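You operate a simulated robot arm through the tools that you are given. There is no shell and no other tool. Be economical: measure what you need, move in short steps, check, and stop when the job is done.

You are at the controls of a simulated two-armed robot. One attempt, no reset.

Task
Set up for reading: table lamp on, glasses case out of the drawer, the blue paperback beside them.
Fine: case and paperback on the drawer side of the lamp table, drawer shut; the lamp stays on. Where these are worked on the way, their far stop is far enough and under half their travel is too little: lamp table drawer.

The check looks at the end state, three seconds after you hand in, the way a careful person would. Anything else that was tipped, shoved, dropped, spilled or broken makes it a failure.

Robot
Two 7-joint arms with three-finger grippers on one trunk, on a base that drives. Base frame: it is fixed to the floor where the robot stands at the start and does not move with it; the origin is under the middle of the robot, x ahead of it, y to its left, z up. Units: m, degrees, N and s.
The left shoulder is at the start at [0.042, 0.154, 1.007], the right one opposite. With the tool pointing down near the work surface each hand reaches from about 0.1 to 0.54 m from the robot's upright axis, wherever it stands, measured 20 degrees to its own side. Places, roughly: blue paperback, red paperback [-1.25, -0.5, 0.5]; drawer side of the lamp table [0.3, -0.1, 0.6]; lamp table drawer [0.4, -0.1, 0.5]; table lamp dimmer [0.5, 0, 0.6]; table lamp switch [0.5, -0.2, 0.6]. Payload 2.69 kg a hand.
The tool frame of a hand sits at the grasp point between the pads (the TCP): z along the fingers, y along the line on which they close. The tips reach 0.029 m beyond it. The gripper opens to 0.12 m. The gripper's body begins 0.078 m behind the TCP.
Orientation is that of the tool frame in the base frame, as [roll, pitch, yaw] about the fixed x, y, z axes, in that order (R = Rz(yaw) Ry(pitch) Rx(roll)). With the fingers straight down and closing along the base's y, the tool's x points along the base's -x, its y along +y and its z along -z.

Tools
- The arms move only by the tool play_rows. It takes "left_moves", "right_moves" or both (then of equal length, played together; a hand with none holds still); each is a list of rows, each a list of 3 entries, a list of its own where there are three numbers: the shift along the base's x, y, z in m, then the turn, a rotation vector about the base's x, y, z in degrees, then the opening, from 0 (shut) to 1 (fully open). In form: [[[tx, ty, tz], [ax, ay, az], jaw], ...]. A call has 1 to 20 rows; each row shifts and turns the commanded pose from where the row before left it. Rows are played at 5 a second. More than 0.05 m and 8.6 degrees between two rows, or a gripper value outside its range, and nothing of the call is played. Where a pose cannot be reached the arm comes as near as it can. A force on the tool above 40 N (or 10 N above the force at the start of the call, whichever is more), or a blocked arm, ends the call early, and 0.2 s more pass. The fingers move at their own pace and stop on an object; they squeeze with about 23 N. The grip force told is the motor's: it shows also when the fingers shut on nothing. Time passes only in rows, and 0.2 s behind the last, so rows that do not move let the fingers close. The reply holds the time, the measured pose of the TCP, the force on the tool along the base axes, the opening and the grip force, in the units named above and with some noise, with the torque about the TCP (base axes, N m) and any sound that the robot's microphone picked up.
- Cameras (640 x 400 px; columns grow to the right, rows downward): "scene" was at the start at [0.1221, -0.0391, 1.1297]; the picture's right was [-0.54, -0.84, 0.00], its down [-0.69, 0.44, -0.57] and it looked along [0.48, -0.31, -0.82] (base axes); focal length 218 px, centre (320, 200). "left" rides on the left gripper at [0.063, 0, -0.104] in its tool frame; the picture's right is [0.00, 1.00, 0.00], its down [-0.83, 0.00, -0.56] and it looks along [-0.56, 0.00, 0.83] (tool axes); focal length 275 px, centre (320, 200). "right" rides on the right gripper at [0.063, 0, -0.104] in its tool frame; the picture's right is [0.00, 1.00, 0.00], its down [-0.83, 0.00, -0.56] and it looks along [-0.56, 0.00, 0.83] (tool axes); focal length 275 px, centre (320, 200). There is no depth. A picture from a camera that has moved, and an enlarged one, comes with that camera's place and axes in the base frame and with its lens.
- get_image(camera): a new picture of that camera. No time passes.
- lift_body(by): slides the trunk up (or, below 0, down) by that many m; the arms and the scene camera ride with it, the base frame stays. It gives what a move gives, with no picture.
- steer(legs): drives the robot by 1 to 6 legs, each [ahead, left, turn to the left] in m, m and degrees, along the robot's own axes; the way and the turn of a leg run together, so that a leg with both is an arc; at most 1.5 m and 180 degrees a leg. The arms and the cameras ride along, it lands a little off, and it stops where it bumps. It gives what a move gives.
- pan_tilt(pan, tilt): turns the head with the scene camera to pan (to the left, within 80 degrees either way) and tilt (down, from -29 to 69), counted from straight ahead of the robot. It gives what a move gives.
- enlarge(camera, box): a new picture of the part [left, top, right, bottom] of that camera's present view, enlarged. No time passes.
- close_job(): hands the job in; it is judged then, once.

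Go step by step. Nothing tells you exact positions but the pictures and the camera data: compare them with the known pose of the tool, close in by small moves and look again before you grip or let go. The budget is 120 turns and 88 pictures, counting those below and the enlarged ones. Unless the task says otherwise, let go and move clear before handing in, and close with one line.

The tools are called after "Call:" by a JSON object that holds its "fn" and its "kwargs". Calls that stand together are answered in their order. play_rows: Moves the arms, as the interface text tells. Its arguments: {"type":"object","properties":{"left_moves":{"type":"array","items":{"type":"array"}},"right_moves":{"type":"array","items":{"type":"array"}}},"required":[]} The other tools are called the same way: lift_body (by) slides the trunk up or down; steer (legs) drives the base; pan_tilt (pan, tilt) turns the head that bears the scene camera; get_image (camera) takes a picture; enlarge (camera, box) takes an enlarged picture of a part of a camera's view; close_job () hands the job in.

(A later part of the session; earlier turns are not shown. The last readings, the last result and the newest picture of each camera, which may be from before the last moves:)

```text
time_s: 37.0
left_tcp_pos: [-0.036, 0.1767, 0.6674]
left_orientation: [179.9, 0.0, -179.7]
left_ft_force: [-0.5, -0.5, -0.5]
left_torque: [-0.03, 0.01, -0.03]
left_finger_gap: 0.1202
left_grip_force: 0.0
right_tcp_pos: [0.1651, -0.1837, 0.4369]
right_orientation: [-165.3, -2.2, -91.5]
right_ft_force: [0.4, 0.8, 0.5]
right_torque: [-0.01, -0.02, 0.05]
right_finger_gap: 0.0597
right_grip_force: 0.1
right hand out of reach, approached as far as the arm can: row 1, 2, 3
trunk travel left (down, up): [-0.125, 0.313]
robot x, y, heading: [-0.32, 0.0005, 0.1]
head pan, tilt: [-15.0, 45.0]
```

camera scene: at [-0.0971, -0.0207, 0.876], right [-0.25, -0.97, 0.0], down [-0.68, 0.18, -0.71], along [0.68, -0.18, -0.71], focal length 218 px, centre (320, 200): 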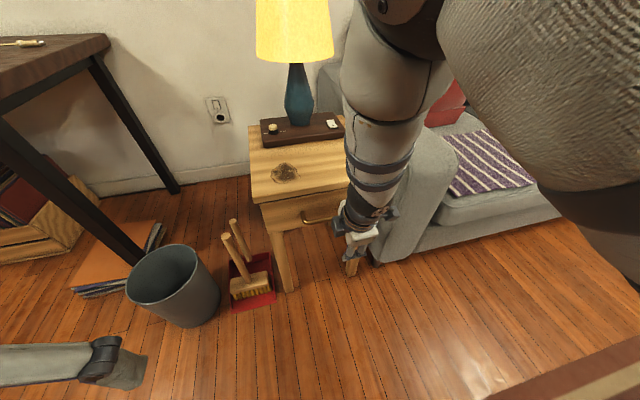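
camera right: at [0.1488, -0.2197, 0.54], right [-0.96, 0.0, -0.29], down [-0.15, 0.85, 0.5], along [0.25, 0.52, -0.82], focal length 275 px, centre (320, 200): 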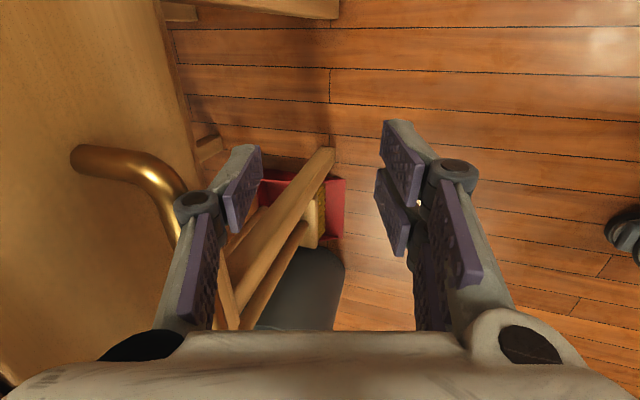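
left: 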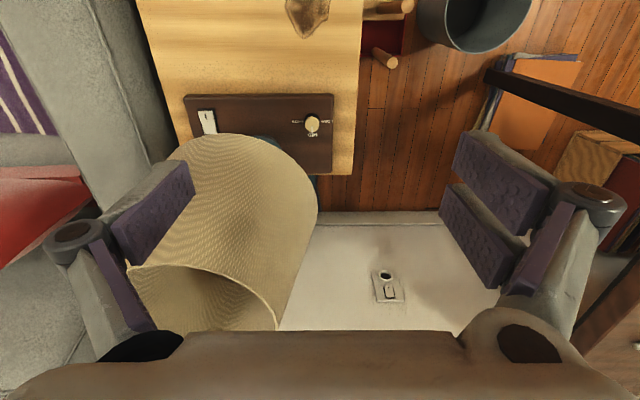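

Call:
{"fn": "steer", "kwargs": {"legs": [[-0.1, 0, 0]]}}

Call:
{"fn": "lift_body", "kwargs": {"by": 0.22}}

Call:
{"fn": "get_image", "kwargs": {"camera": "scene"}}

```text
time_s: 38.2
left_tcp_pos: [-0.1364, 0.1757, 0.6669]
left_orientation: [180.0, 0.0, -179.7]
left_ft_force: [0.5, 0.7, 0.7]
left_torque: [0.02, 0.01, -0.02]
left_finger_gap: 0.1199
left_grip_force: 0.0
right_tcp_pos: [0.0629, -0.1844, 0.4376]
right_orientation: [-165.3, -2.2, -91.4]
right_ft_force: [0.2, -0.6, -0.1]
right_torque: [0.02, 0.04, 0.01]
right_finger_gap: 0.06
right_grip_force: 0.0
trunk travel left (down, up): [-0.125, 0.313]
robot x, y, heading: [-0.4191, 0.0026, 0.2]
head pan, tilt: [-15.0, 45.0]
```

```text
time_s: 40.5
left_tcp_pos: [-0.1349, 0.1753, 0.8872]
left_orientation: [-180.0, -0.1, -179.8]
left_ft_force: [1.0, 0.2, 1.1]
left_torque: [0.01, 0.0, -0.01]
left_finger_gap: 0.12
left_grip_force: 0.1
right_tcp_pos: [0.0625, -0.184, 0.6586]
right_orientation: [-165.4, -2.1, -91.5]
right_ft_force: [0.0, 0.3, 0.8]
right_torque: [-0.02, -0.01, 0.0]
right_finger_gap: 0.06
right_grip_force: 0.1
trunk travel left (down, up): [-0.345, 0.093]
robot x, y, heading: [-0.4164, 0.0003, 0.0]
head pan, tilt: [-15.0, 45.0]
```

```text
57 pictures are left
camera scene: at [-0.2634, -0.0216, 1.1081], right [-0.25, -0.97, 0.0], down [-0.68, 0.18, -0.71], along [0.68, -0.18, -0.71], focal length 218 px, centre (320, 200)
```

scene: 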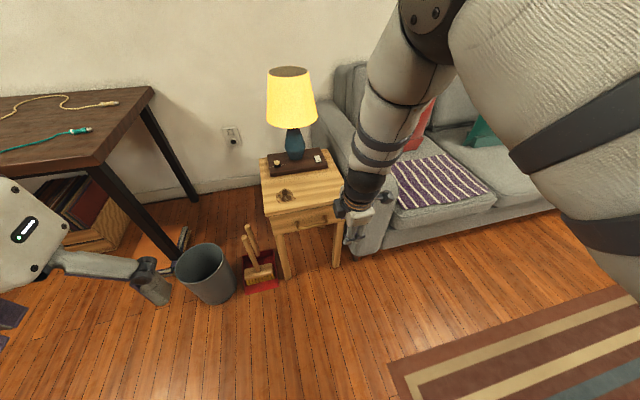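

Now the shoulder is at 0.98. I'll lower the hand with the arm and add a bit of lean.

Call:
{"fn": "play_rows", "kwargs": {"right_moves": [[[0, 0.015, -0.045], [0, 0, 0], 0.5], [[0, 0.015, -0.045], [0, 0, 0], 0.5], [[0, 0.015, -0.045], [0, -5, 0], 0.5], [[0, 0.014, -0.045], [0, -5, 0], 0.5]]}}

Call:
{"fn": "get_image", "kwargs": {"camera": "scene"}}

Call:
{"fn": "get_image", "kwargs": {"camera": "right"}}

```text
time_s: 41.5
left_tcp_pos: [-0.1361, 0.176, 0.8864]
left_orientation: [-179.9, 0.0, -179.8]
left_ft_force: [0.2, 0.3, 0.6]
left_torque: [-0.01, 0.0, 0.02]
left_finger_gap: 0.1198
left_grip_force: 0.1
right_tcp_pos: [0.065, -0.1262, 0.4767]
right_orientation: [-155.2, -1.8, -91.6]
right_ft_force: [0.2, -0.6, -0.2]
right_torque: [0.0, 0.02, -0.04]
right_finger_gap: 0.0597
right_grip_force: 0.0
trunk travel left (down, up): [-0.345, 0.093]
robot x, y, heading: [-0.4222, -0.0005, 0.2]
head pan, tilt: [-15.0, 45.0]
```

```text
56 pictures are left
camera scene: at [-0.2634, -0.0217, 1.1081], right [-0.25, -0.97, 0.0], down [-0.68, 0.18, -0.71], along [0.68, -0.18, -0.71], focal length 218 px, centre (320, 200)
```

scene: 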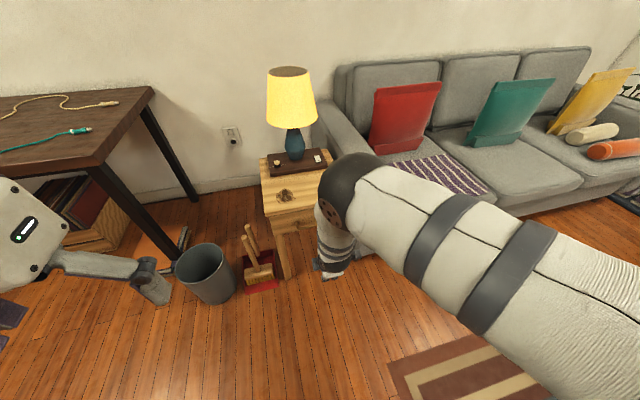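

```text
55 pictures are left
camera right: at [0.0204, -0.1846, 0.5742], right [-0.91, 0.01, -0.42], down [-0.21, 0.85, 0.48], along [0.36, 0.52, -0.77], focal length 275 px, centre (320, 200)
```

right: 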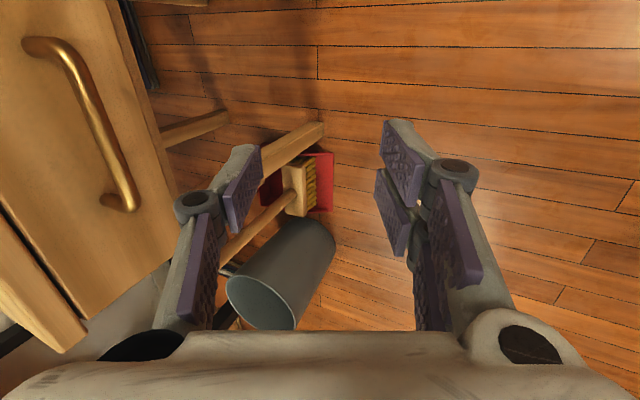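

Control is good now: TCP (0.065, -0.126, 0.477), and the bar from this view agrees with (0.227, -0.13, 0.47). I'll drive 0.09 m ahead and raise the hand to clear the bar.

Call:
{"fn": "steer", "kwargs": {"legs": [[0.09, 0, 0]]}}

Call:
{"fn": "play_rows", "kwargs": {"right_moves": [[[-0.01, 0, 0.035], [0, 0, 0], 0.5], [[0.02, 0, 0.01], [0, 0, 0], 0.5], [[0, 0, 0], [0, 0, 0], 0.5]]}}

Call:
{"fn": "get_image", "kwargs": {"camera": "right"}}

```text
time_s: 42.6
left_tcp_pos: [-0.0458, 0.1763, 0.8866]
left_orientation: [180.0, 0.1, -179.8]
left_ft_force: [1.0, 0.1, -0.6]
left_torque: [0.03, 0.02, 0.03]
left_finger_gap: 0.1201
left_grip_force: 0.0
right_tcp_pos: [0.1554, -0.126, 0.4776]
right_orientation: [-155.4, -1.9, -91.6]
right_ft_force: [-0.1, -0.1, -0.1]
right_torque: [0.01, -0.01, 0.0]
right_finger_gap: 0.06
right_grip_force: 0.1
trunk travel left (down, up): [-0.345, 0.093]
robot x, y, heading: [-0.3297, 0.0016, 0.5]
head pan, tilt: [-15.0, 45.0]
```

```text
time_s: 43.4
left_tcp_pos: [-0.0454, 0.1763, 0.8874]
left_orientation: [-180.0, 0.1, -179.7]
left_ft_force: [-0.1, -0.7, -0.4]
left_torque: [0.01, 0.0, 0.02]
left_finger_gap: 0.1199
left_grip_force: 0.1
right_tcp_pos: [0.1647, -0.1261, 0.5232]
right_orientation: [-155.3, -1.9, -91.6]
right_ft_force: [0.4, -0.4, 0.0]
right_torque: [0.0, 0.03, 0.01]
right_finger_gap: 0.0599
right_grip_force: 0.0
trunk travel left (down, up): [-0.345, 0.093]
robot x, y, heading: [-0.329, 0.002, 0.4]
head pan, tilt: [-15.0, 45.0]
```

```text
54 pictures are left
camera right: at [0.1197, -0.1837, 0.6194], right [-0.91, 0.01, -0.42], down [-0.21, 0.85, 0.48], along [0.36, 0.52, -0.77], focal length 275 px, centre (320, 200)
```

right: 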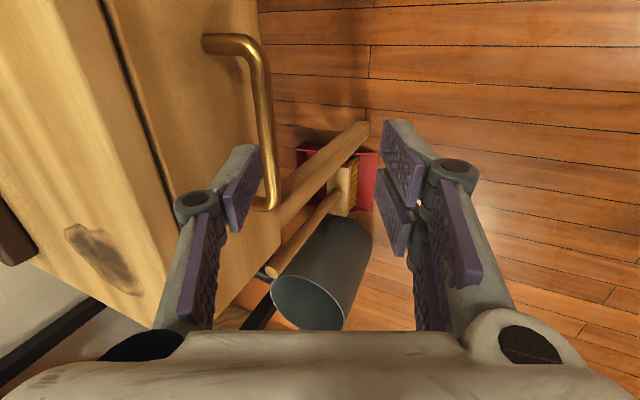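

The bar comes out at (0.228, -0.128, 0.47) again. Moving forward to put the front finger beyond it, then down behind the bar.

Call:
{"fn": "play_rows", "kwargs": {"right_moves": [[[0.018, 0, 0], [0, 0, 0], 0.5], [[0.018, -0.002, 0], [0, 0, 0], 0.5], [[0, 0, -0.015], [0, 0, 0], 0.5], [[0, 0, -0.012], [0, 0, 0], 0.5]]}}

Call:
{"fn": "get_image", "kwargs": {"camera": "right"}}

```text
time_s: 44.4
left_tcp_pos: [-0.0462, 0.1772, 0.8878]
left_orientation: [180.0, 0.0, -179.8]
left_ft_force: [0.3, -0.1, -0.2]
left_torque: [-0.01, 0.0, -0.02]
left_finger_gap: 0.12
left_grip_force: 0.0
right_tcp_pos: [0.2002, -0.1288, 0.4959]
right_orientation: [-155.2, -2.0, -91.6]
right_ft_force: [0.0, 0.0, -0.7]
right_torque: [0.0, -0.03, -0.01]
right_finger_gap: 0.0599
right_grip_force: 0.1
trunk travel left (down, up): [-0.345, 0.093]
robot x, y, heading: [-0.3266, -0.0022, 0.1]
head pan, tilt: [-15.0, 45.0]
```

```text
53 pictures are left
camera right: at [0.156, -0.1867, 0.5931], right [-0.91, 0.01, -0.42], down [-0.21, 0.85, 0.48], along [0.36, 0.52, -0.77], focal length 275 px, centre (320, 200)
```

right: 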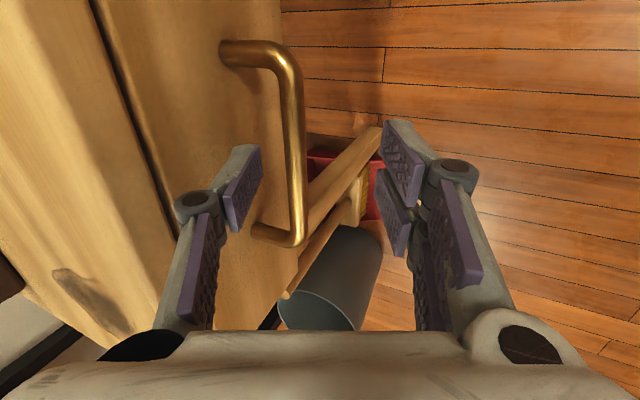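

The front finger is on the face side of the bar. Descending further.

Call:
{"fn": "play_rows", "kwargs": {"right_moves": [[[0, 0, -0.01], [0, 0, 0], 0.5], [[0, 0, -0.01], [0, 0, 0], 0.5], [[0, 0, -0.01], [0, 0, 0], 0.5]]}}

Call:
{"fn": "get_image", "kwargs": {"camera": "right"}}

```text
time_s: 45.2
left_tcp_pos: [-0.0465, 0.1758, 0.8881]
left_orientation: [180.0, 0.0, -179.7]
left_ft_force: [-0.3, -0.6, -0.5]
left_torque: [-0.02, 0.03, 0.01]
left_finger_gap: 0.12
left_grip_force: 0.0
right_tcp_pos: [0.1997, -0.1283, 0.4665]
right_orientation: [-155.3, -1.8, -91.8]
right_ft_force: [1.2, 0.3, 1.1]
right_torque: [-0.02, -0.05, 0.0]
right_finger_gap: 0.0615
right_grip_force: 1.0
trunk travel left (down, up): [-0.345, 0.093]
robot x, y, heading: [-0.3327, 0.0012, 0.1]
head pan, tilt: [-15.0, 45.0]
```

```text
52 pictures are left
camera right: at [0.156, -0.1853, 0.5628], right [-0.91, 0.01, -0.42], down [-0.21, 0.85, 0.48], along [0.36, 0.52, -0.77], focal length 275 px, centre (320, 200)
```

right: 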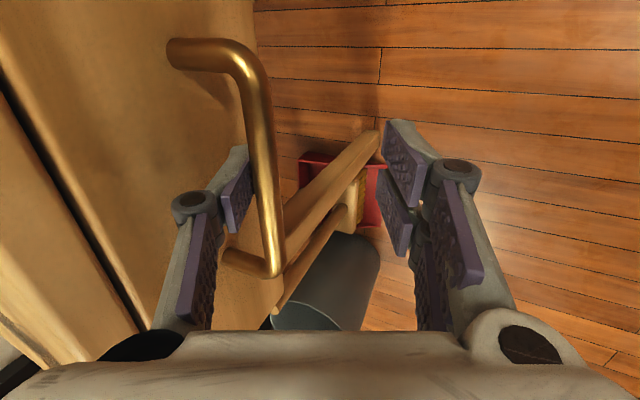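

The bar is now between the fingers. I'll close on it, centring the hand as the fingers come together.

Call:
{"fn": "play_rows", "kwargs": {"right_moves": [[[0.008, 0, 0.002], [0, 0, 0], 0.35], [[0.008, 0, 0.002], [0, 0, 0], 0.2], [[0.006, 0, 0.001], [0, 0, 0], 0.1], [[0, 0, 0], [0, 0, 0], 0], [[0, 0, 0], [0, 0, 0], 0]]}}

Call:
{"fn": "get_image", "kwargs": {"camera": "right"}}

```text
time_s: 46.4
left_tcp_pos: [-0.0461, 0.1763, 0.8879]
left_orientation: [-180.0, 0.0, -179.7]
left_ft_force: [0.2, 0.6, -0.1]
left_torque: [0.01, -0.02, -0.01]
left_finger_gap: 0.1199
left_grip_force: 0.0
right_tcp_pos: [0.2223, -0.1287, 0.4702]
right_orientation: [-155.5, -1.9, -91.7]
right_ft_force: [-1.0, 1.1, -6.6]
right_torque: [-0.2, 0.0, 0.02]
right_finger_gap: 0.0104
right_grip_force: 37.8
trunk travel left (down, up): [-0.345, 0.093]
robot x, y, heading: [-0.331, 0.0004, 0.2]
head pan, tilt: [-15.0, 45.0]
```

```text
51 pictures are left
camera right: at [0.1779, -0.1863, 0.5671], right [-0.91, 0.01, -0.42], down [-0.21, 0.85, 0.48], along [0.36, 0.52, -0.78], focal length 275 px, centre (320, 200)
```

right: 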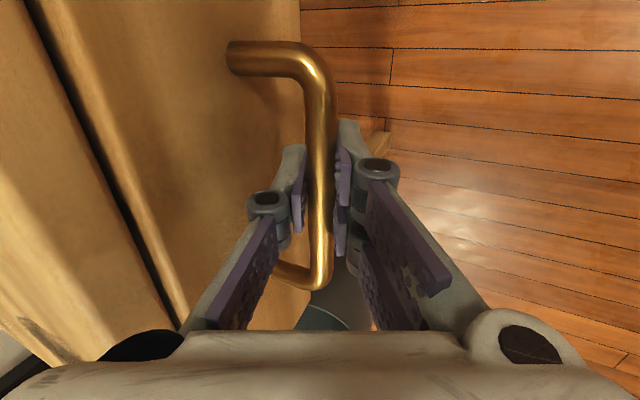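

The bar is gripped (10 mm gap). Pulling the drawer out along -x.

Call:
{"fn": "play_rows", "kwargs": {"right_moves": [[[-0.015, 0, 0], [0, 0, 0], 0], [[-0.02, 0, 0], [0, 0, 0], 0], [[-0.02, 0, 0], [0, 0, 0], 0], [[-0.02, 0, 0], [0, 0, 0], 0], [[-0.02, 0, 0], [0, 0, 0], 0], [[-0.02, 0, 0], [0, 0, 0], 0], [[-0.02, 0, 0], [0, 0, 0], 0], [[-0.02, 0, 0], [0, 0, 0], 0]]}}

Call:
{"fn": "get_image", "kwargs": {"camera": "scene"}}

```text
time_s: 48.2
left_tcp_pos: [-0.0454, 0.1757, 0.8878]
left_orientation: [179.9, -0.1, -179.6]
left_ft_force: [0.4, 0.0, -0.7]
left_torque: [0.05, 0.01, 0.04]
left_finger_gap: 0.1202
left_grip_force: 0.1
right_tcp_pos: [0.0674, -0.1296, 0.4715]
right_orientation: [-155.2, -2.0, -91.7]
right_ft_force: [0.5, -8.4, -3.8]
right_torque: [0.21, 0.0, 0.32]
right_finger_gap: 0.0106
right_grip_force: 37.7
trunk travel left (down, up): [-0.345, 0.093]
robot x, y, heading: [-0.3344, -0.0024, 0.1]
head pan, tilt: [-15.0, 45.0]
```

```text
50 pictures are left
camera scene: at [-0.1739, -0.0216, 1.1082], right [-0.25, -0.97, 0.0], down [-0.68, 0.18, -0.71], along [0.68, -0.18, -0.71], focal length 218 px, centre (320, 200)
```

scene: 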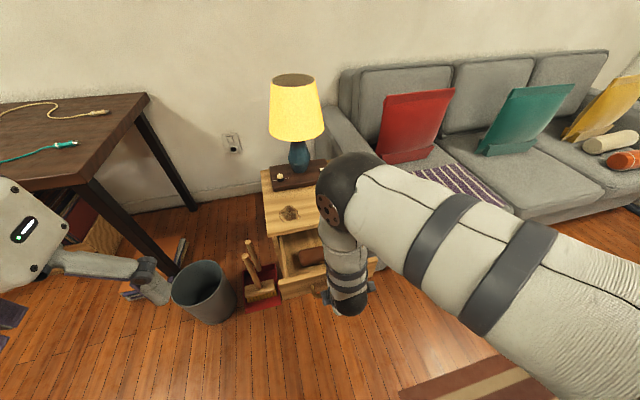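

The drawer is open 0.155 m. I'll pull a little more toward its stop.

Call:
{"fn": "play_rows", "kwargs": {"right_moves": [[[-0.015, 0, 0], [0, 0, 0], 0], [[-0.015, 0, 0], [0, 0, 0], 0], [[-0.015, 0, 0], [0, 0, 0], 0]]}}

Call:
{"fn": "enlarge", "kwargs": {"camera": "scene", "box": [230, 150, 400, 320]}}

Call:
{"fn": "get_image", "kwargs": {"camera": "right"}}

```text
time_s: 49.0
left_tcp_pos: [-0.0456, 0.176, 0.8876]
left_orientation: [-180.0, 0.0, -179.7]
left_ft_force: [-0.6, 0.9, -0.5]
left_torque: [0.0, 0.02, 0.0]
left_finger_gap: 0.1196
left_grip_force: 0.2
right_tcp_pos: [0.022, -0.1287, 0.4701]
right_orientation: [-155.4, -1.9, -91.6]
right_ft_force: [1.4, -4.6, -1.7]
right_torque: [-0.92, -0.03, -0.3]
right_finger_gap: 0.0106
right_grip_force: 37.8
trunk travel left (down, up): [-0.345, 0.093]
robot x, y, heading: [-0.3302, -0.0062, 0.4]
head pan, tilt: [-15.0, 45.0]
```

```text
2.35 times, centred on (315, 235) of scene
camera zoom: at [-0.1739, -0.0211, 1.1082], right [-0.25, -0.97, 0.0], down [-0.68, 0.18, -0.71], along [0.68, -0.18, -0.71], focal length 513 px, centre (332, 118)
```

zoom: 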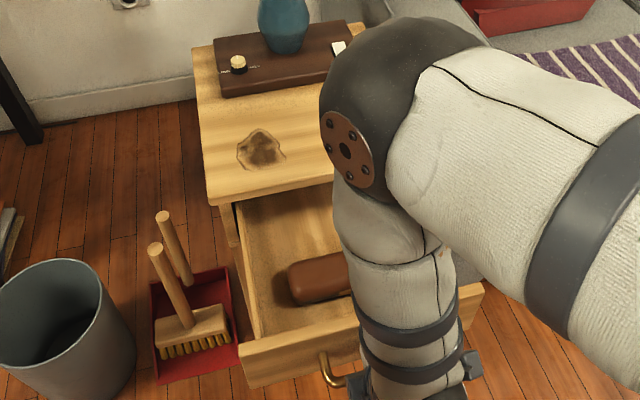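

```text
48 pictures are left
camera right: at [-0.0219, -0.1865, 0.5672], right [-0.91, 0.01, -0.42], down [-0.21, 0.85, 0.48], along [0.36, 0.52, -0.77], focal length 275 px, centre (320, 200)
```

right: 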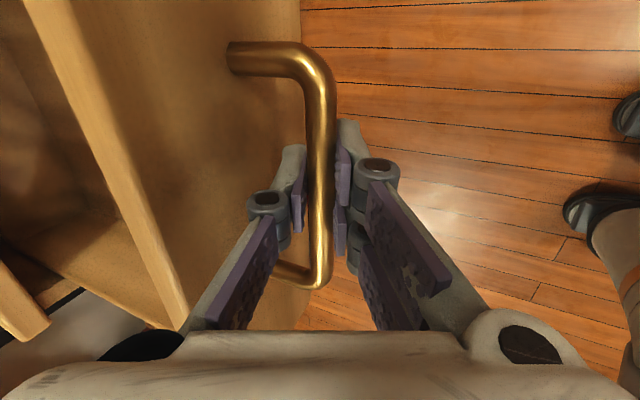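

The drawer is open 0.2 m and a brown case lies inside around (0.16, -0.1). I'll release the bar, lift out, and look down into the drawer.

Call:
{"fn": "play_rows", "kwargs": {"right_moves": [[[0, 0, 0], [0, 0, 0], 0.28], [[0, 0, 0], [0, 0, 0], 0.28], [[0, 0, 0.025], [0, 0, 0], 0.28], [[-0.005, 0, 0.04], [0, 0, 0], 0.28], [[0, 0, 0.045], [0, 8, 0], 0.5], [[0, 0, 0.045], [0, 8, 0], 1], [[0.02, 0, 0.03], [0, 8, 0], 1]]}}

Call:
{"fn": "get_image", "kwargs": {"camera": "right"}}

Call:
{"fn": "get_image", "kwargs": {"camera": "scene"}}

```text
time_s: 50.6
left_tcp_pos: [-0.0461, 0.1764, 0.8875]
left_orientation: [-180.0, 0.0, -179.8]
left_ft_force: [-0.1, -0.1, 0.3]
left_torque: [-0.03, 0.03, 0.01]
left_finger_gap: 0.1198
left_grip_force: 0.1
right_tcp_pos: [0.0369, -0.1296, 0.6562]
right_orientation: [-179.3, -2.4, -90.6]
right_ft_force: [-0.2, 0.8, 0.8]
right_torque: [0.02, 0.0, 0.0]
right_finger_gap: 0.1202
right_grip_force: 0.1
trunk travel left (down, up): [-0.345, 0.093]
robot x, y, heading: [-0.3288, 0.0012, 0.3]
head pan, tilt: [-15.0, 45.0]
```

```text
47 pictures are left
camera right: at [0.0354, -0.186, 0.7622], right [-1.0, 0.01, -0.01], down [0.0, 0.85, 0.52], along [0.01, 0.52, -0.85], focal length 275 px, centre (320, 200)
```

right: 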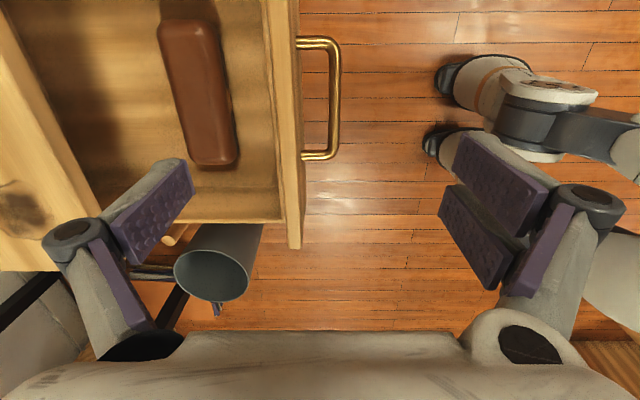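

```text
46 pictures are left
camera scene: at [-0.1738, -0.0211, 1.1081], right [-0.25, -0.97, 0.0], down [-0.68, 0.18, -0.71], along [0.68, -0.18, -0.71], focal length 218 px, centre (320, 200)
```

scene: 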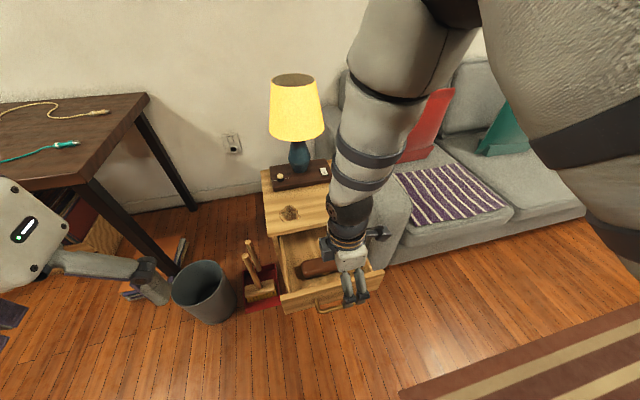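

The case is centred near (0.169, -0.128), about 0.145 long along y and 0.055 wide. I'll move over it and start down with the fingers straddling it.

Call:
{"fn": "play_rows", "kwargs": {"right_moves": [[[0.044, 0, 0], [0, 0, 0], 0.8], [[0.044, 0.001, 0], [0, 0, 0], 0.8], [[0.043, 0, 0], [0, 0, 0], 0.8], [[0, 0, -0.04], [0, 0, 0], 0.8], [[0, 0, -0.04], [0, 0, 0], 0.8], [[0, 0, -0.04], [0, 0, 0], 0.8], [[0, 0, 0], [0, 0, 0], 0.8]]}}

Call:
{"fn": "get_image", "kwargs": {"camera": "right"}}

```text
time_s: 52.2
left_tcp_pos: [-0.0462, 0.1772, 0.8881]
left_orientation: [180.0, 0.0, -179.7]
left_ft_force: [0.0, 0.4, -0.4]
left_torque: [0.0, -0.01, 0.01]
left_finger_gap: 0.1201
left_grip_force: 0.0
right_tcp_pos: [0.1681, -0.1273, 0.5328]
right_orientation: [-179.3, -2.4, -90.7]
right_ft_force: [-0.4, 0.9, 0.2]
right_torque: [-0.03, -0.04, -0.03]
right_finger_gap: 0.096
right_grip_force: 0.0
trunk travel left (down, up): [-0.345, 0.093]
robot x, y, heading: [-0.3284, -0.0009, 0.3]
head pan, tilt: [-15.0, 45.0]
```

```text
45 pictures are left
camera right: at [0.167, -0.1847, 0.6401], right [-1.0, 0.01, -0.01], down [0.0, 0.85, 0.52], along [0.01, 0.52, -0.85], focal length 275 px, centre (320, 200)
```

right: 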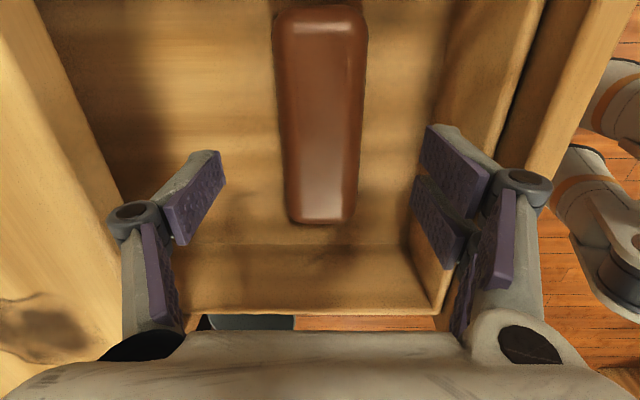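

Well centred. Descending to grip height.

Call:
{"fn": "play_rows", "kwargs": {"right_moves": [[[0, -0.008, -0.03], [0, 0, 0], 0.75], [[0, 0, -0.03], [0, 0, 0], 0.75], [[0, 0, -0.015], [0, 0, 0], 0.75], [[0, 0, -0.008], [0, 0, 0], 0.75]]}}

Call:
{"fn": "get_image", "kwargs": {"camera": "right"}}

```text
time_s: 53.2
left_tcp_pos: [-0.0453, 0.1758, 0.8871]
left_orientation: [-180.0, -0.1, -179.7]
left_ft_force: [-0.2, -0.4, -0.8]
left_torque: [0.05, 0.0, -0.04]
left_finger_gap: 0.1199
left_grip_force: 0.1
right_tcp_pos: [0.1689, -0.1354, 0.4528]
right_orientation: [-179.4, -2.5, -90.8]
right_ft_force: [0.1, 1.1, 0.8]
right_torque: [0.0, 0.05, 0.01]
right_finger_gap: 0.0901
right_grip_force: 0.1
trunk travel left (down, up): [-0.345, 0.093]
robot x, y, heading: [-0.3314, -0.0041, 0.2]
head pan, tilt: [-15.0, 45.0]
```

```text
44 pictures are left
camera right: at [0.1678, -0.193, 0.5595], right [-1.0, 0.01, -0.01], down [0.0, 0.85, 0.52], along [0.01, 0.52, -0.85], focal length 275 px, centre (320, 200)
```

right: 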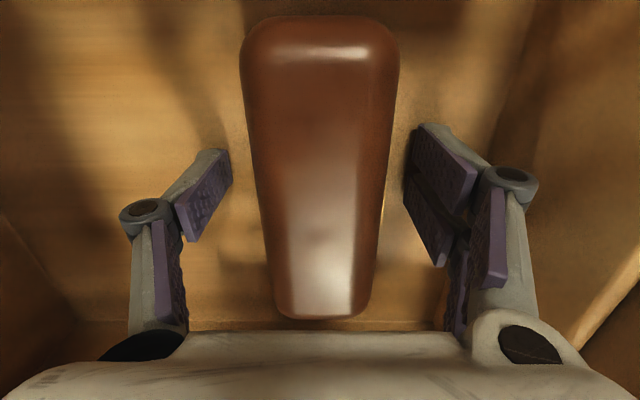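

The case top is lower than I assumed (about z 0.43). Going down another 2.2 cm carefully.

Call:
{"fn": "play_rows", "kwargs": {"right_moves": [[[0, 0, -0.008], [0, 0, 0], 0.75], [[0, 0, -0.008], [0, 0, 0], 0.75], [[0, 0, -0.006], [0, 0, 0], 0.75]]}}

Call:
{"fn": "get_image", "kwargs": {"camera": "right"}}

```text
time_s: 53.9
left_tcp_pos: [-0.0491, 0.178, 0.8906]
left_orientation: [179.9, 0.3, -179.7]
left_ft_force: [-0.2, 0.8, -0.3]
left_torque: [-0.01, 0.02, 0.0]
left_finger_gap: 0.1199
left_grip_force: 0.1
right_tcp_pos: [0.1835, -0.1347, 0.4537]
right_orientation: [-177.3, -2.3, -91.0]
right_ft_force: [1.2, -0.9, 72.6]
right_torque: [1.06, 0.76, -0.11]
right_finger_gap: 0.0686
right_grip_force: 42.5
trunk travel left (down, up): [-0.345, 0.093]
robot x, y, heading: [-0.3322, -0.0008, 0.2]
head pan, tilt: [-15.0, 45.0]
stopped in row 3 (right hand): the force on the tool passed its limit at 49 N (the readings are from after the stop); the commanded pose is now the measured one
```

```text
43 pictures are left
camera right: at [0.177, -0.1925, 0.5582], right [-1.0, 0.01, -0.05], down [-0.02, 0.85, 0.52], along [0.04, 0.52, -0.85], focal length 275 px, centre (320, 200)
```

right: 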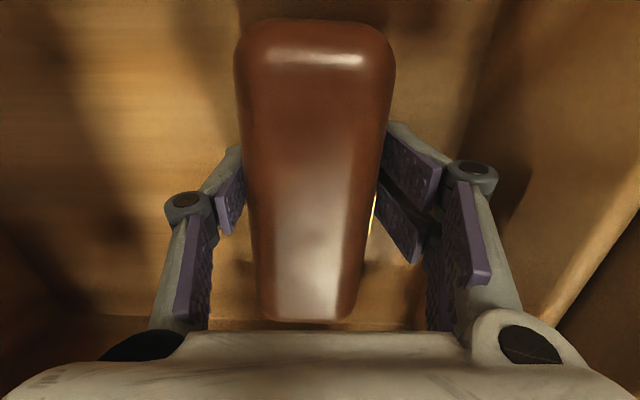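

The tips reached the drawer floor (z≈0.424). I'll rise a few mm to relieve the force, then check before closing.

Call:
{"fn": "play_rows", "kwargs": {"right_moves": [[[-0.006, 0, 0.008], [0, 0, 0], 0.75], [[-0.006, 0, 0], [-2, 0, 0], 0.75], [[0, 0, 0], [0, 0, 0], 0.75]]}}

Call:
{"fn": "get_image", "kwargs": {"camera": "right"}}

```text
time_s: 54.7
left_tcp_pos: [-0.0465, 0.1773, 0.8873]
left_orientation: [-180.0, 0.1, -179.7]
left_ft_force: [-0.3, -0.6, 0.2]
left_torque: [0.0, -0.04, 0.0]
left_finger_gap: 0.1203
left_grip_force: 0.1
right_tcp_pos: [0.1617, -0.136, 0.4493]
right_orientation: [-178.5, -4.5, -90.8]
right_ft_force: [3.7, -0.6, 4.3]
right_torque: [0.09, 0.21, -0.04]
right_finger_gap: 0.0878
right_grip_force: 0.0
trunk travel left (down, up): [-0.345, 0.093]
robot x, y, heading: [-0.3328, 0.0003, 0.5]
head pan, tilt: [-15.0, 45.0]
```

```text
42 pictures are left
camera right: at [0.1591, -0.19, 0.558], right [-1.0, 0.01, -0.03], down [-0.01, 0.87, 0.49], along [0.03, 0.49, -0.87], focal length 275 px, centre (320, 200)
```

right: 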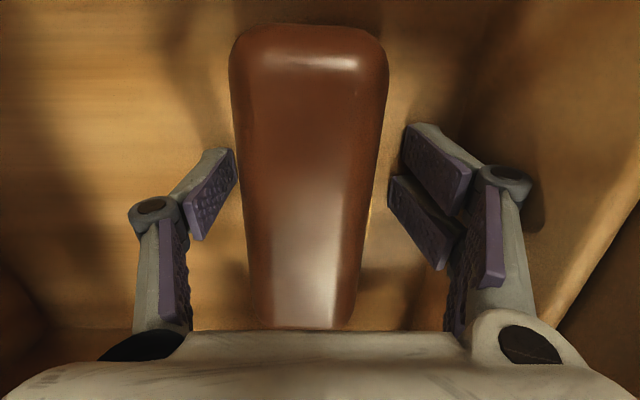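

Good straddle. Rise 3 mm, recentre and close.

Call:
{"fn": "play_rows", "kwargs": {"right_moves": [[[0.004, 0, 0.003], [2, 0, 0], 0.6], [[0, 0, 0], [0, 0, 0], 0.3], [[0, 0, 0], [0, 0, 0], 0], [[0, 0, 0], [0, 0, 0], 0], [[0, 0, 0.01], [0, 0, 0], 0], [[0, 0, 0.02], [0, 0, 0], 0]]}}

Call:
{"fn": "get_image", "kwargs": {"camera": "right"}}

```text
time_s: 55.5
left_tcp_pos: [-0.0482, 0.1771, 0.8865]
left_orientation: [-180.0, 0.1, -179.6]
left_ft_force: [0.4, 0.1, -0.4]
left_torque: [-0.01, 0.03, -0.03]
left_finger_gap: 0.1201
left_grip_force: 0.1
right_tcp_pos: [0.1703, -0.1363, 0.4563]
right_orientation: [-178.1, -2.4, -90.8]
right_ft_force: [0.4, -1.9, 27.4]
right_torque: [0.55, 0.92, 0.15]
right_finger_gap: 0.0574
right_grip_force: 23.2
trunk travel left (down, up): [-0.345, 0.093]
robot x, y, heading: [-0.3303, 0.0016, 0.5]
head pan, tilt: [-15.0, 45.0]
stopped in row 4 (right hand): the force on the tool passed its limit at 41 N (the readings are from after the stop); the commanded pose is now the measured one
```

```text
41 pictures are left
camera right: at [0.1663, -0.1938, 0.5624], right [-1.0, 0.01, -0.03], down [-0.01, 0.85, 0.52], along [0.03, 0.52, -0.85], focal length 275 px, centre (320, 200)
```

right: 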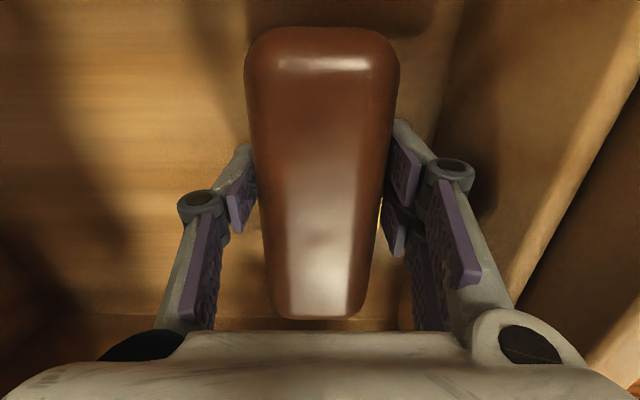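

Gripped at 57 mm, but the tips press the floor as they close. I'll raise gently while squeezing and see whether the case comes along.

Call:
{"fn": "play_rows", "kwargs": {"right_moves": [[[0, 0, 0.006], [0, 0, 0], 0], [[0, 0, 0.004], [0, 0, 0], 0], [[0, 0, 0], [0, 0, 0], 0], [[0, 0, 0.01], [0, 0, 0], 0], [[0, 0, 0.02], [0, 0, 0], 0]]}}

Call:
{"fn": "get_image", "kwargs": {"camera": "right"}}

```text
time_s: 56.7
left_tcp_pos: [-0.0453, 0.176, 0.8878]
left_orientation: [180.0, 0.0, -179.7]
left_ft_force: [0.0, -0.3, 0.7]
left_torque: [-0.04, -0.01, 0.0]
left_finger_gap: 0.1199
left_grip_force: 0.1
right_tcp_pos: [0.1684, -0.1379, 0.4941]
right_orientation: [-178.6, -2.3, -90.7]
right_ft_force: [0.9, 0.6, -1.0]
right_torque: [-0.01, 0.01, 0.0]
right_finger_gap: 0.0573
right_grip_force: 23.0
trunk travel left (down, up): [-0.345, 0.093]
robot x, y, heading: [-0.3312, -0.0018, 0.6]
head pan, tilt: [-15.0, 45.0]
```

```text
40 pictures are left
camera right: at [0.165, -0.195, 0.6001], right [-1.0, 0.01, -0.03], down [-0.01, 0.85, 0.52], along [0.03, 0.52, -0.85], focal length 275 px, centre (320, 200)
```

right: 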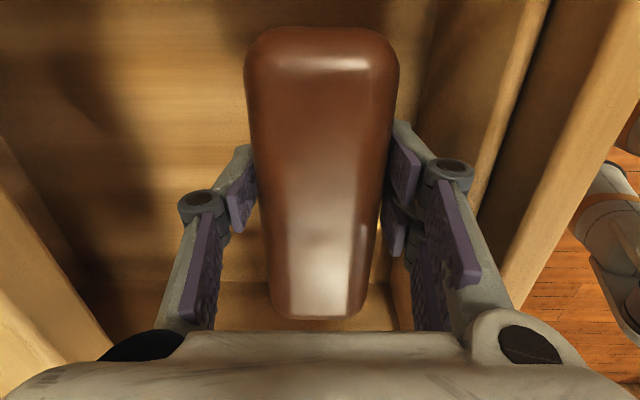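

The case is lifted. Plan: carry it high out to the right, use the left hand against the bar and drive forward to shut the drawer, then place the case on the table. Lifting and turning the right hand first.

Call:
{"fn": "play_rows", "kwargs": {"right_moves": [[[0, 0, 0.04], [0, 0, 0], 0], [[0, 0, 0.04], [0, 0, 0], 0], [[-0.005, 0, 0.04], [0, 0, 0], 0], [[-0.01, 0, 0.03], [0, 0, 0], 0], [[-0.01, -0.02, 0.01], [0, 0, -8.2], 0], [[-0.01, -0.02, 0.01], [0, 0, -8.2], 0], [[-0.01, -0.02, 0.01], [0, 0, -8.2], 0], [[-0.01, -0.02, 0.01], [0, 0, -8.2], 0], [[-0.01, -0.025, 0.01], [0, 0, -8.2], 0], [[-0.01, -0.025, 0.01], [0, 0, -8.2], 0], [[-0.01, -0.025, 0.01], [0, 0, -8.2], 0], [[-0.01, -0.025, 0.01], [0, 0, -8.2], 0], [[-0.01, -0.025, 0.01], [0, 0, -8.2], 0], [[-0.01, -0.025, 0], [0, 0, -8.2], 0], [[-0.01, -0.025, 0], [0, 0, -8], 0]]}}

Call:
{"fn": "get_image", "kwargs": {"camera": "scene"}}

```text
time_s: 59.9
left_tcp_pos: [-0.0454, 0.176, 0.8863]
left_orientation: [179.9, 0.1, -179.7]
left_ft_force: [0.3, 0.2, -0.2]
left_torque: [0.03, 0.01, -0.02]
left_finger_gap: 0.1199
left_grip_force: 0.0
right_tcp_pos: [0.0415, -0.39, 0.7346]
right_orientation: [-178.5, -2.4, 179.0]
right_ft_force: [-0.6, -0.5, -1.3]
right_torque: [-0.01, 0.03, -0.04]
right_finger_gap: 0.0573
right_grip_force: 23.1
trunk travel left (down, up): [-0.345, 0.093]
robot x, y, heading: [-0.3299, 0.0021, 0.1]
head pan, tilt: [-15.0, 45.0]
```

```text
39 pictures are left
camera scene: at [-0.174, -0.0214, 1.1081], right [-0.25, -0.97, 0.0], down [-0.68, 0.18, -0.71], along [0.68, -0.18, -0.71], focal length 218 px, centre (320, 200)
```

scene: 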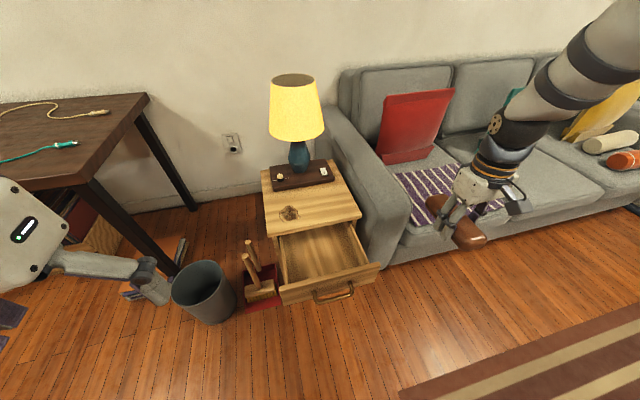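

Case is safely held on the right and the drawer is empty. Bringing the left hand, closed, down in front of the handle bar.

Call:
{"fn": "play_rows", "kwargs": {"left_moves": [[[0, -0.032, -0.035], [0, 0, 0], 0], [[0, -0.032, -0.035], [0, 0, 0], 0], [[0, -0.032, -0.035], [0, 0, 0], 0], [[0, -0.032, -0.035], [0, 0, 0], 0], [[0, -0.032, -0.035], [0, 0, 0], 0], [[0, -0.032, -0.035], [0, 0, 0], 0], [[0, -0.032, -0.035], [0, 0, 0], 0], [[0, -0.032, -0.035], [0, 0, 0], 0], [[0, -0.012, -0.042], [0, 0, 0], 0], [[0, -0.012, -0.042], [0, 0, 0], 0], [[0, -0.012, -0.042], [0, 0, 0], 0]]}}

Call:
{"fn": "get_image", "kwargs": {"camera": "scene"}}

Call:
{"fn": "get_image", "kwargs": {"camera": "left"}}

```text
time_s: 62.3
left_tcp_pos: [-0.0457, -0.1147, 0.4813]
left_orientation: [179.9, 0.1, -179.7]
left_ft_force: [0.3, -0.2, -1.0]
left_torque: [0.0, 0.01, -0.01]
left_finger_gap: 0.0
left_grip_force: 23.4
right_tcp_pos: [0.0427, -0.3905, 0.7353]
right_orientation: [-178.5, -2.5, 179.2]
right_ft_force: [0.0, -1.6, -1.3]
right_torque: [-0.01, -0.02, -0.01]
right_finger_gap: 0.0574
right_grip_force: 22.5
trunk travel left (down, up): [-0.345, 0.093]
robot x, y, heading: [-0.3289, 0.0001, 0.3]
head pan, tilt: [-15.0, 45.0]
```

```text
38 pictures are left
camera scene: at [-0.174, -0.0213, 1.1081], right [-0.25, -0.97, 0.0], down [-0.68, 0.18, -0.71], along [0.68, -0.18, -0.71], focal length 218 px, centre (320, 200)
```

scene: 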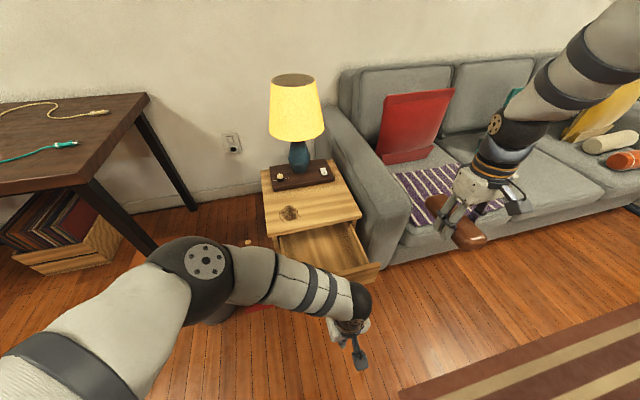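

```text
37 pictures are left
camera left: at [-0.1096, -0.1138, 0.585], right [0.0, 1.0, 0.0], down [0.83, 0.0, 0.56], along [0.56, 0.0, -0.83], focal length 275 px, centre (320, 200)
```

left: 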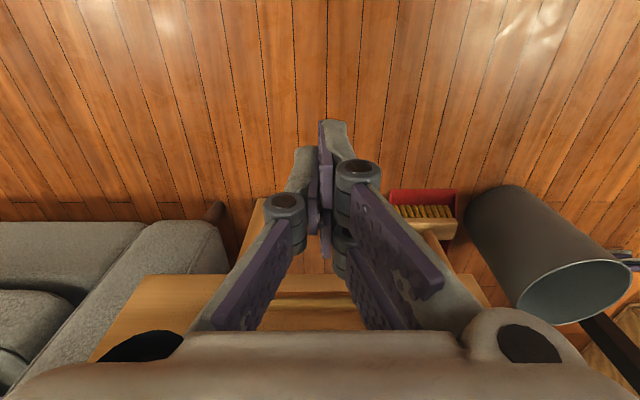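

The left fingers are just in front of the bar. Pushing forward with the arm in small steps.

Call:
{"fn": "play_rows", "kwargs": {"left_moves": [[[0.025, 0, 0], [0, 0, 0], 0], [[0.02, 0, 0], [0, 0, 0], 0], [[0.02, 0, 0], [0, 0, 0], 0], [[0.02, 0, 0], [0, 0, 0], 0], [[0.02, 0, 0], [0, 0, 0], 0], [[0.02, 0, 0], [0, 0, 0], 0], [[0.02, 0, 0], [0, 0, 0], 0], [[0.02, 0, 0], [0, 0, 0], 0]]}}

Call:
{"fn": "get_image", "kwargs": {"camera": "scene"}}

```text
time_s: 64.1
left_tcp_pos: [0.0958, -0.0946, 0.4818]
left_orientation: [-180.0, -0.1, -179.7]
left_ft_force: [-0.6, -0.1, 0.6]
left_torque: [-0.02, 0.04, -0.01]
left_finger_gap: 0.0001
left_grip_force: 23.4
left hand out of reach, approached as far as the arm can: row 6, 7, 8
right_tcp_pos: [0.0436, -0.3907, 0.7355]
right_orientation: [-178.5, -2.4, 179.3]
right_ft_force: [0.2, 0.6, -0.8]
right_torque: [0.01, -0.01, 0.0]
right_finger_gap: 0.0575
right_grip_force: 22.8
trunk travel left (down, up): [-0.345, 0.093]
robot x, y, heading: [-0.3307, 0.0009, 0.6]
head pan, tilt: [-15.0, 45.0]
```

```text
36 pictures are left
camera scene: at [-0.1739, -0.0212, 1.1081], right [-0.25, -0.97, 0.0], down [-0.68, 0.18, -0.71], along [0.68, -0.18, -0.71], focal length 218 px, centre (320, 200)
```

scene: 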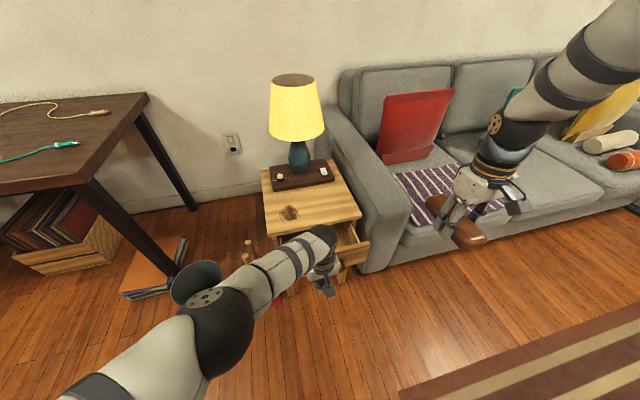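

The drawer is sliding shut. The arm reached its limit, so I'll drive 0.1 m forward to continue pushing.

Call:
{"fn": "steer", "kwargs": {"legs": [[0.1, 0, 0]]}}

Call:
{"fn": "get_image", "kwargs": {"camera": "scene"}}

```text
time_s: 65.3
left_tcp_pos: [0.197, -0.0957, 0.4819]
left_orientation: [-180.0, 0.1, -179.8]
left_ft_force: [-0.5, 0.5, 0.0]
left_torque: [0.0, 0.04, 0.0]
left_finger_gap: 0.0
left_grip_force: 23.0
right_tcp_pos: [0.1436, -0.3906, 0.7346]
right_orientation: [-178.5, -2.5, 179.1]
right_ft_force: [-0.9, 0.2, -1.0]
right_torque: [0.0, 0.07, 0.01]
right_finger_gap: 0.0574
right_grip_force: 22.9
trunk travel left (down, up): [-0.345, 0.093]
robot x, y, heading: [-0.226, -0.0035, 0.2]
head pan, tilt: [-15.0, 45.0]
```

```text
35 pictures are left
camera scene: at [-0.0731, -0.021, 1.1081], right [-0.26, -0.97, 0.0], down [-0.68, 0.18, -0.71], along [0.68, -0.18, -0.71], focal length 218 px, centre (320, 200)
```

scene: 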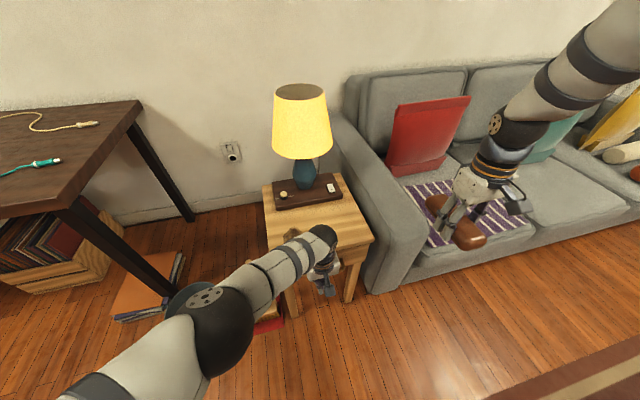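

Nearly shut. A small further drive of 15 mm, watching the force.

Call:
{"fn": "steer", "kwargs": {"legs": [[0.016, 0, 0]]}}

Call:
{"fn": "get_image", "kwargs": {"camera": "left"}}

```text
time_s: 66.1
left_tcp_pos: [0.1999, -0.0984, 0.4817]
left_orientation: [180.0, -1.2, -179.8]
left_ft_force: [-0.7, 1.1, 0.7]
left_torque: [-0.01, 0.03, 0.02]
left_finger_gap: 0.0001
left_grip_force: 23.0
right_tcp_pos: [0.1537, -0.3905, 0.7344]
right_orientation: [-178.6, -2.5, 179.0]
right_ft_force: [0.4, 0.2, -0.2]
right_torque: [0.02, 0.03, 0.01]
right_finger_gap: 0.0575
right_grip_force: 22.9
trunk travel left (down, up): [-0.345, 0.093]
robot x, y, heading: [-0.2177, 0.0017, 0.1]
head pan, tilt: [-15.0, 45.0]
stopped in leg 1: the force on the tool passed its limit at 58 N (the readings are from after the stop); the commanded pose is now the measured one
```

```text
34 pictures are left
camera left: at [0.1377, -0.0976, 0.5862], right [0.0, 1.0, 0.0], down [0.84, 0.0, 0.54], along [0.54, 0.0, -0.84], focal length 275 px, centre (320, 200)
```

left: 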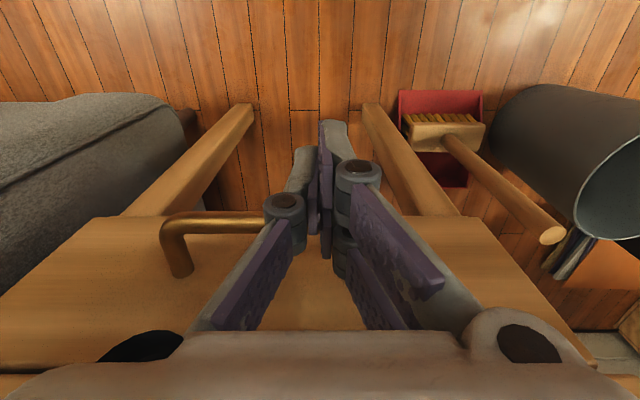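

The push hit a firm stop: the drawer should be shut. Retracting the left hand back, up and out to the left.

Call:
{"fn": "play_rows", "kwargs": {"left_moves": [[[-0.04, 0, 0], [0, 0, 0], 0], [[-0.04, 0, 0], [0, 0, 0], 0], [[-0.02, 0, 0.04], [0, 0, 0], 0], [[0, 0.02, 0.045], [0, 0, 0], 0], [[0, 0.02, 0.045], [0, 0, 0], 0], [[0, 0.025, 0.04], [0, 0, 0], 0], [[0, 0.03, 0.04], [0, 0, 0], 0], [[0, 0.03, 0.04], [0, 0, 0], 0], [[0, 0.03, 0.04], [0, 0, 0], 0], [[0, 0.03, 0.03], [0, 0, 0], 0], [[0, 0.04, 0.02], [0, 0, 0], 0], [[0, 0.045, 0], [0, 0, 0], 0]]}}

Call:
{"fn": "pan_tilt", "kwargs": {"pan": -20, "tilt": 55}}

Call:
{"fn": "get_image", "kwargs": {"camera": "scene"}}

```text
time_s: 68.7
left_tcp_pos: [0.1016, 0.1743, 0.8215]
left_orientation: [-179.9, -1.1, -179.9]
left_ft_force: [-0.5, -0.4, -0.2]
left_torque: [-0.01, 0.02, 0.01]
left_finger_gap: 0.0
left_grip_force: 23.1
right_tcp_pos: [0.1534, -0.3898, 0.735]
right_orientation: [-178.4, -2.6, 179.2]
right_ft_force: [-0.2, -0.1, 0.0]
right_torque: [-0.03, 0.03, 0.05]
right_finger_gap: 0.0575
right_grip_force: 22.9
trunk travel left (down, up): [-0.345, 0.093]
robot x, y, heading: [-0.2135, 0.0015, -0.1]
head pan, tilt: [-15.0, 45.0]
```

```text
time_s: 69.4
left_tcp_pos: [0.1005, 0.1721, 0.8209]
left_orientation: [180.0, -1.1, -179.8]
left_ft_force: [-0.4, 0.3, 0.5]
left_torque: [0.03, 0.0, 0.02]
left_finger_gap: 0.0001
left_grip_force: 23.1
right_tcp_pos: [0.1527, -0.3892, 0.7351]
right_orientation: [-178.5, -2.5, 179.0]
right_ft_force: [-0.4, 0.5, -1.0]
right_torque: [0.01, 0.03, -0.02]
right_finger_gap: 0.0574
right_grip_force: 23.3
trunk travel left (down, up): [-0.345, 0.093]
robot x, y, heading: [-0.2184, 0.0011, 0.2]
head pan, tilt: [-20.0, 55.0]
```

```text
33 pictures are left
camera scene: at [-0.0735, -0.0246, 1.0948], right [-0.34, -0.94, 0.0], down [-0.77, 0.28, -0.57], along [0.54, -0.19, -0.82], focal length 218 px, centre (320, 200)
```

scene: 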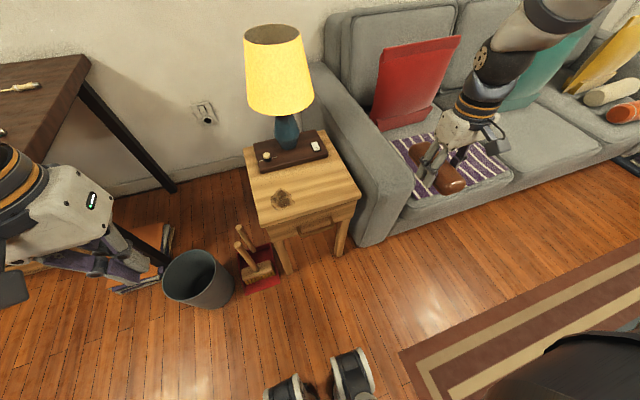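

The drawer is shut. Driving forward 0.1 m, then carrying the case over the right part of the table's front area.

Call:
{"fn": "steer", "kwargs": {"legs": [[0.1, 0, 0]]}}

Call:
{"fn": "play_rows", "kwargs": {"right_moves": [[[0.01, 0.04, 0], [0, 0, 0], 0], [[0.015, 0.045, 0], [0, 0, 0], 0], [[0.02, 0.045, 0], [0, 0, 0], 0], [[0.02, 0.045, 0], [0, 0, 0], 0], [[0.025, 0.015, -0.03], [0, 0, 0], 0], [[0, 0, -0.03], [0, 0, 0], 0], [[0, 0, -0.03], [0, 0, 0], 0], [[0, 0, 0], [0, 0, 0], 0]]}}

Call:
{"fn": "get_image", "kwargs": {"camera": "scene"}}

Call:
{"fn": "get_image", "kwargs": {"camera": "right"}}

```text
time_s: 70.6
left_tcp_pos: [0.202, 0.1736, 0.8208]
left_orientation: [-179.9, -1.1, -179.8]
left_ft_force: [0.3, -0.3, 0.5]
left_torque: [-0.04, 0.06, -0.01]
left_finger_gap: 0.0
left_grip_force: 23.0
right_tcp_pos: [0.2539, -0.3896, 0.7348]
right_orientation: [-178.4, -2.5, 179.2]
right_ft_force: [-0.2, 0.5, -0.6]
right_torque: [0.0, 0.07, 0.02]
right_finger_gap: 0.0573
right_grip_force: 23.5
trunk travel left (down, up): [-0.345, 0.093]
robot x, y, heading: [-0.1191, 0.0011, 0.2]
head pan, tilt: [-20.0, 55.0]
```

```text
time_s: 72.4
left_tcp_pos: [0.2013, 0.1732, 0.8212]
left_orientation: [-179.9, -1.1, -179.8]
left_ft_force: [0.0, -0.4, -0.2]
left_torque: [-0.01, 0.01, 0.01]
left_finger_gap: 0.0
left_grip_force: 22.9
right_tcp_pos: [0.3422, -0.1985, 0.6443]
right_orientation: [-178.5, -2.5, 179.0]
right_ft_force: [1.0, 0.6, -0.5]
right_torque: [-0.01, 0.03, 0.0]
right_finger_gap: 0.0572
right_grip_force: 22.9
trunk travel left (down, up): [-0.345, 0.093]
robot x, y, heading: [-0.1167, -0.0003, 0.1]
head pan, tilt: [-20.0, 55.0]
```

```text
32 pictures are left
camera scene: at [0.0267, -0.0243, 1.0948], right [-0.34, -0.94, 0.0], down [-0.77, 0.28, -0.57], along [0.54, -0.19, -0.82], focal length 218 px, centre (320, 200)
```

scene: 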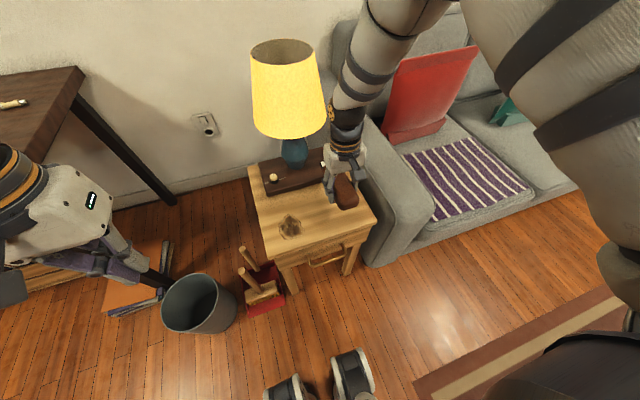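

```text
31 pictures are left
camera right: at [0.2846, -0.1942, 0.7501], right [0.01, 1.0, -0.03], down [0.85, 0.0, 0.52], along [0.52, -0.03, -0.85], focal length 275 px, centre (320, 200)
```

right: 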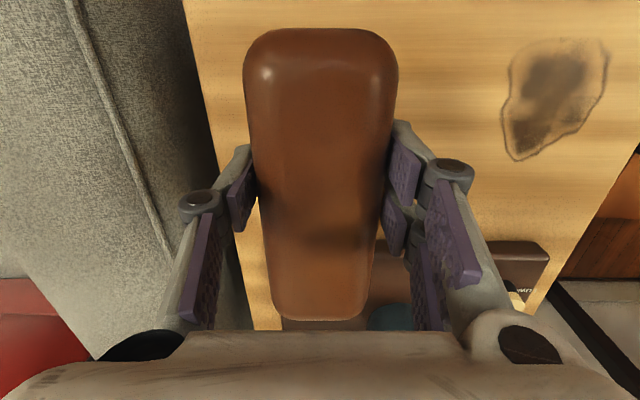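

The case is above the table, within its edges and clear of the plinth. Lowering until it touches.

Call:
{"fn": "play_rows", "kwargs": {"right_moves": [[[0, 0, -0.02], [0, 0, 0], 0], [[0, 0, -0.02], [0, 0, 0], 0], [[0, 0, -0.012], [0, 0, 0], 0], [[0, 0, -0.005], [0, 0, 0], 0], [[0, 0, -0.003], [0, 0, 0], 0]]}}

```text
time_s: 73.6
left_tcp_pos: [0.2011, 0.1731, 0.8206]
left_orientation: [-180.0, -1.1, -179.9]
left_ft_force: [0.4, 1.0, -0.7]
left_torque: [-0.01, -0.01, -0.01]
left_finger_gap: 0.0
left_grip_force: 23.3
right_tcp_pos: [0.3427, -0.1998, 0.5856]
right_orientation: [-178.6, -2.4, 179.1]
right_ft_force: [0.3, -0.6, -1.2]
right_torque: [-0.01, -0.02, 0.0]
right_finger_gap: 0.0575
right_grip_force: 23.0
trunk travel left (down, up): [-0.345, 0.093]
robot x, y, heading: [-0.1191, -0.0019, -0.0]
head pan, tilt: [-20.0, 55.0]
```

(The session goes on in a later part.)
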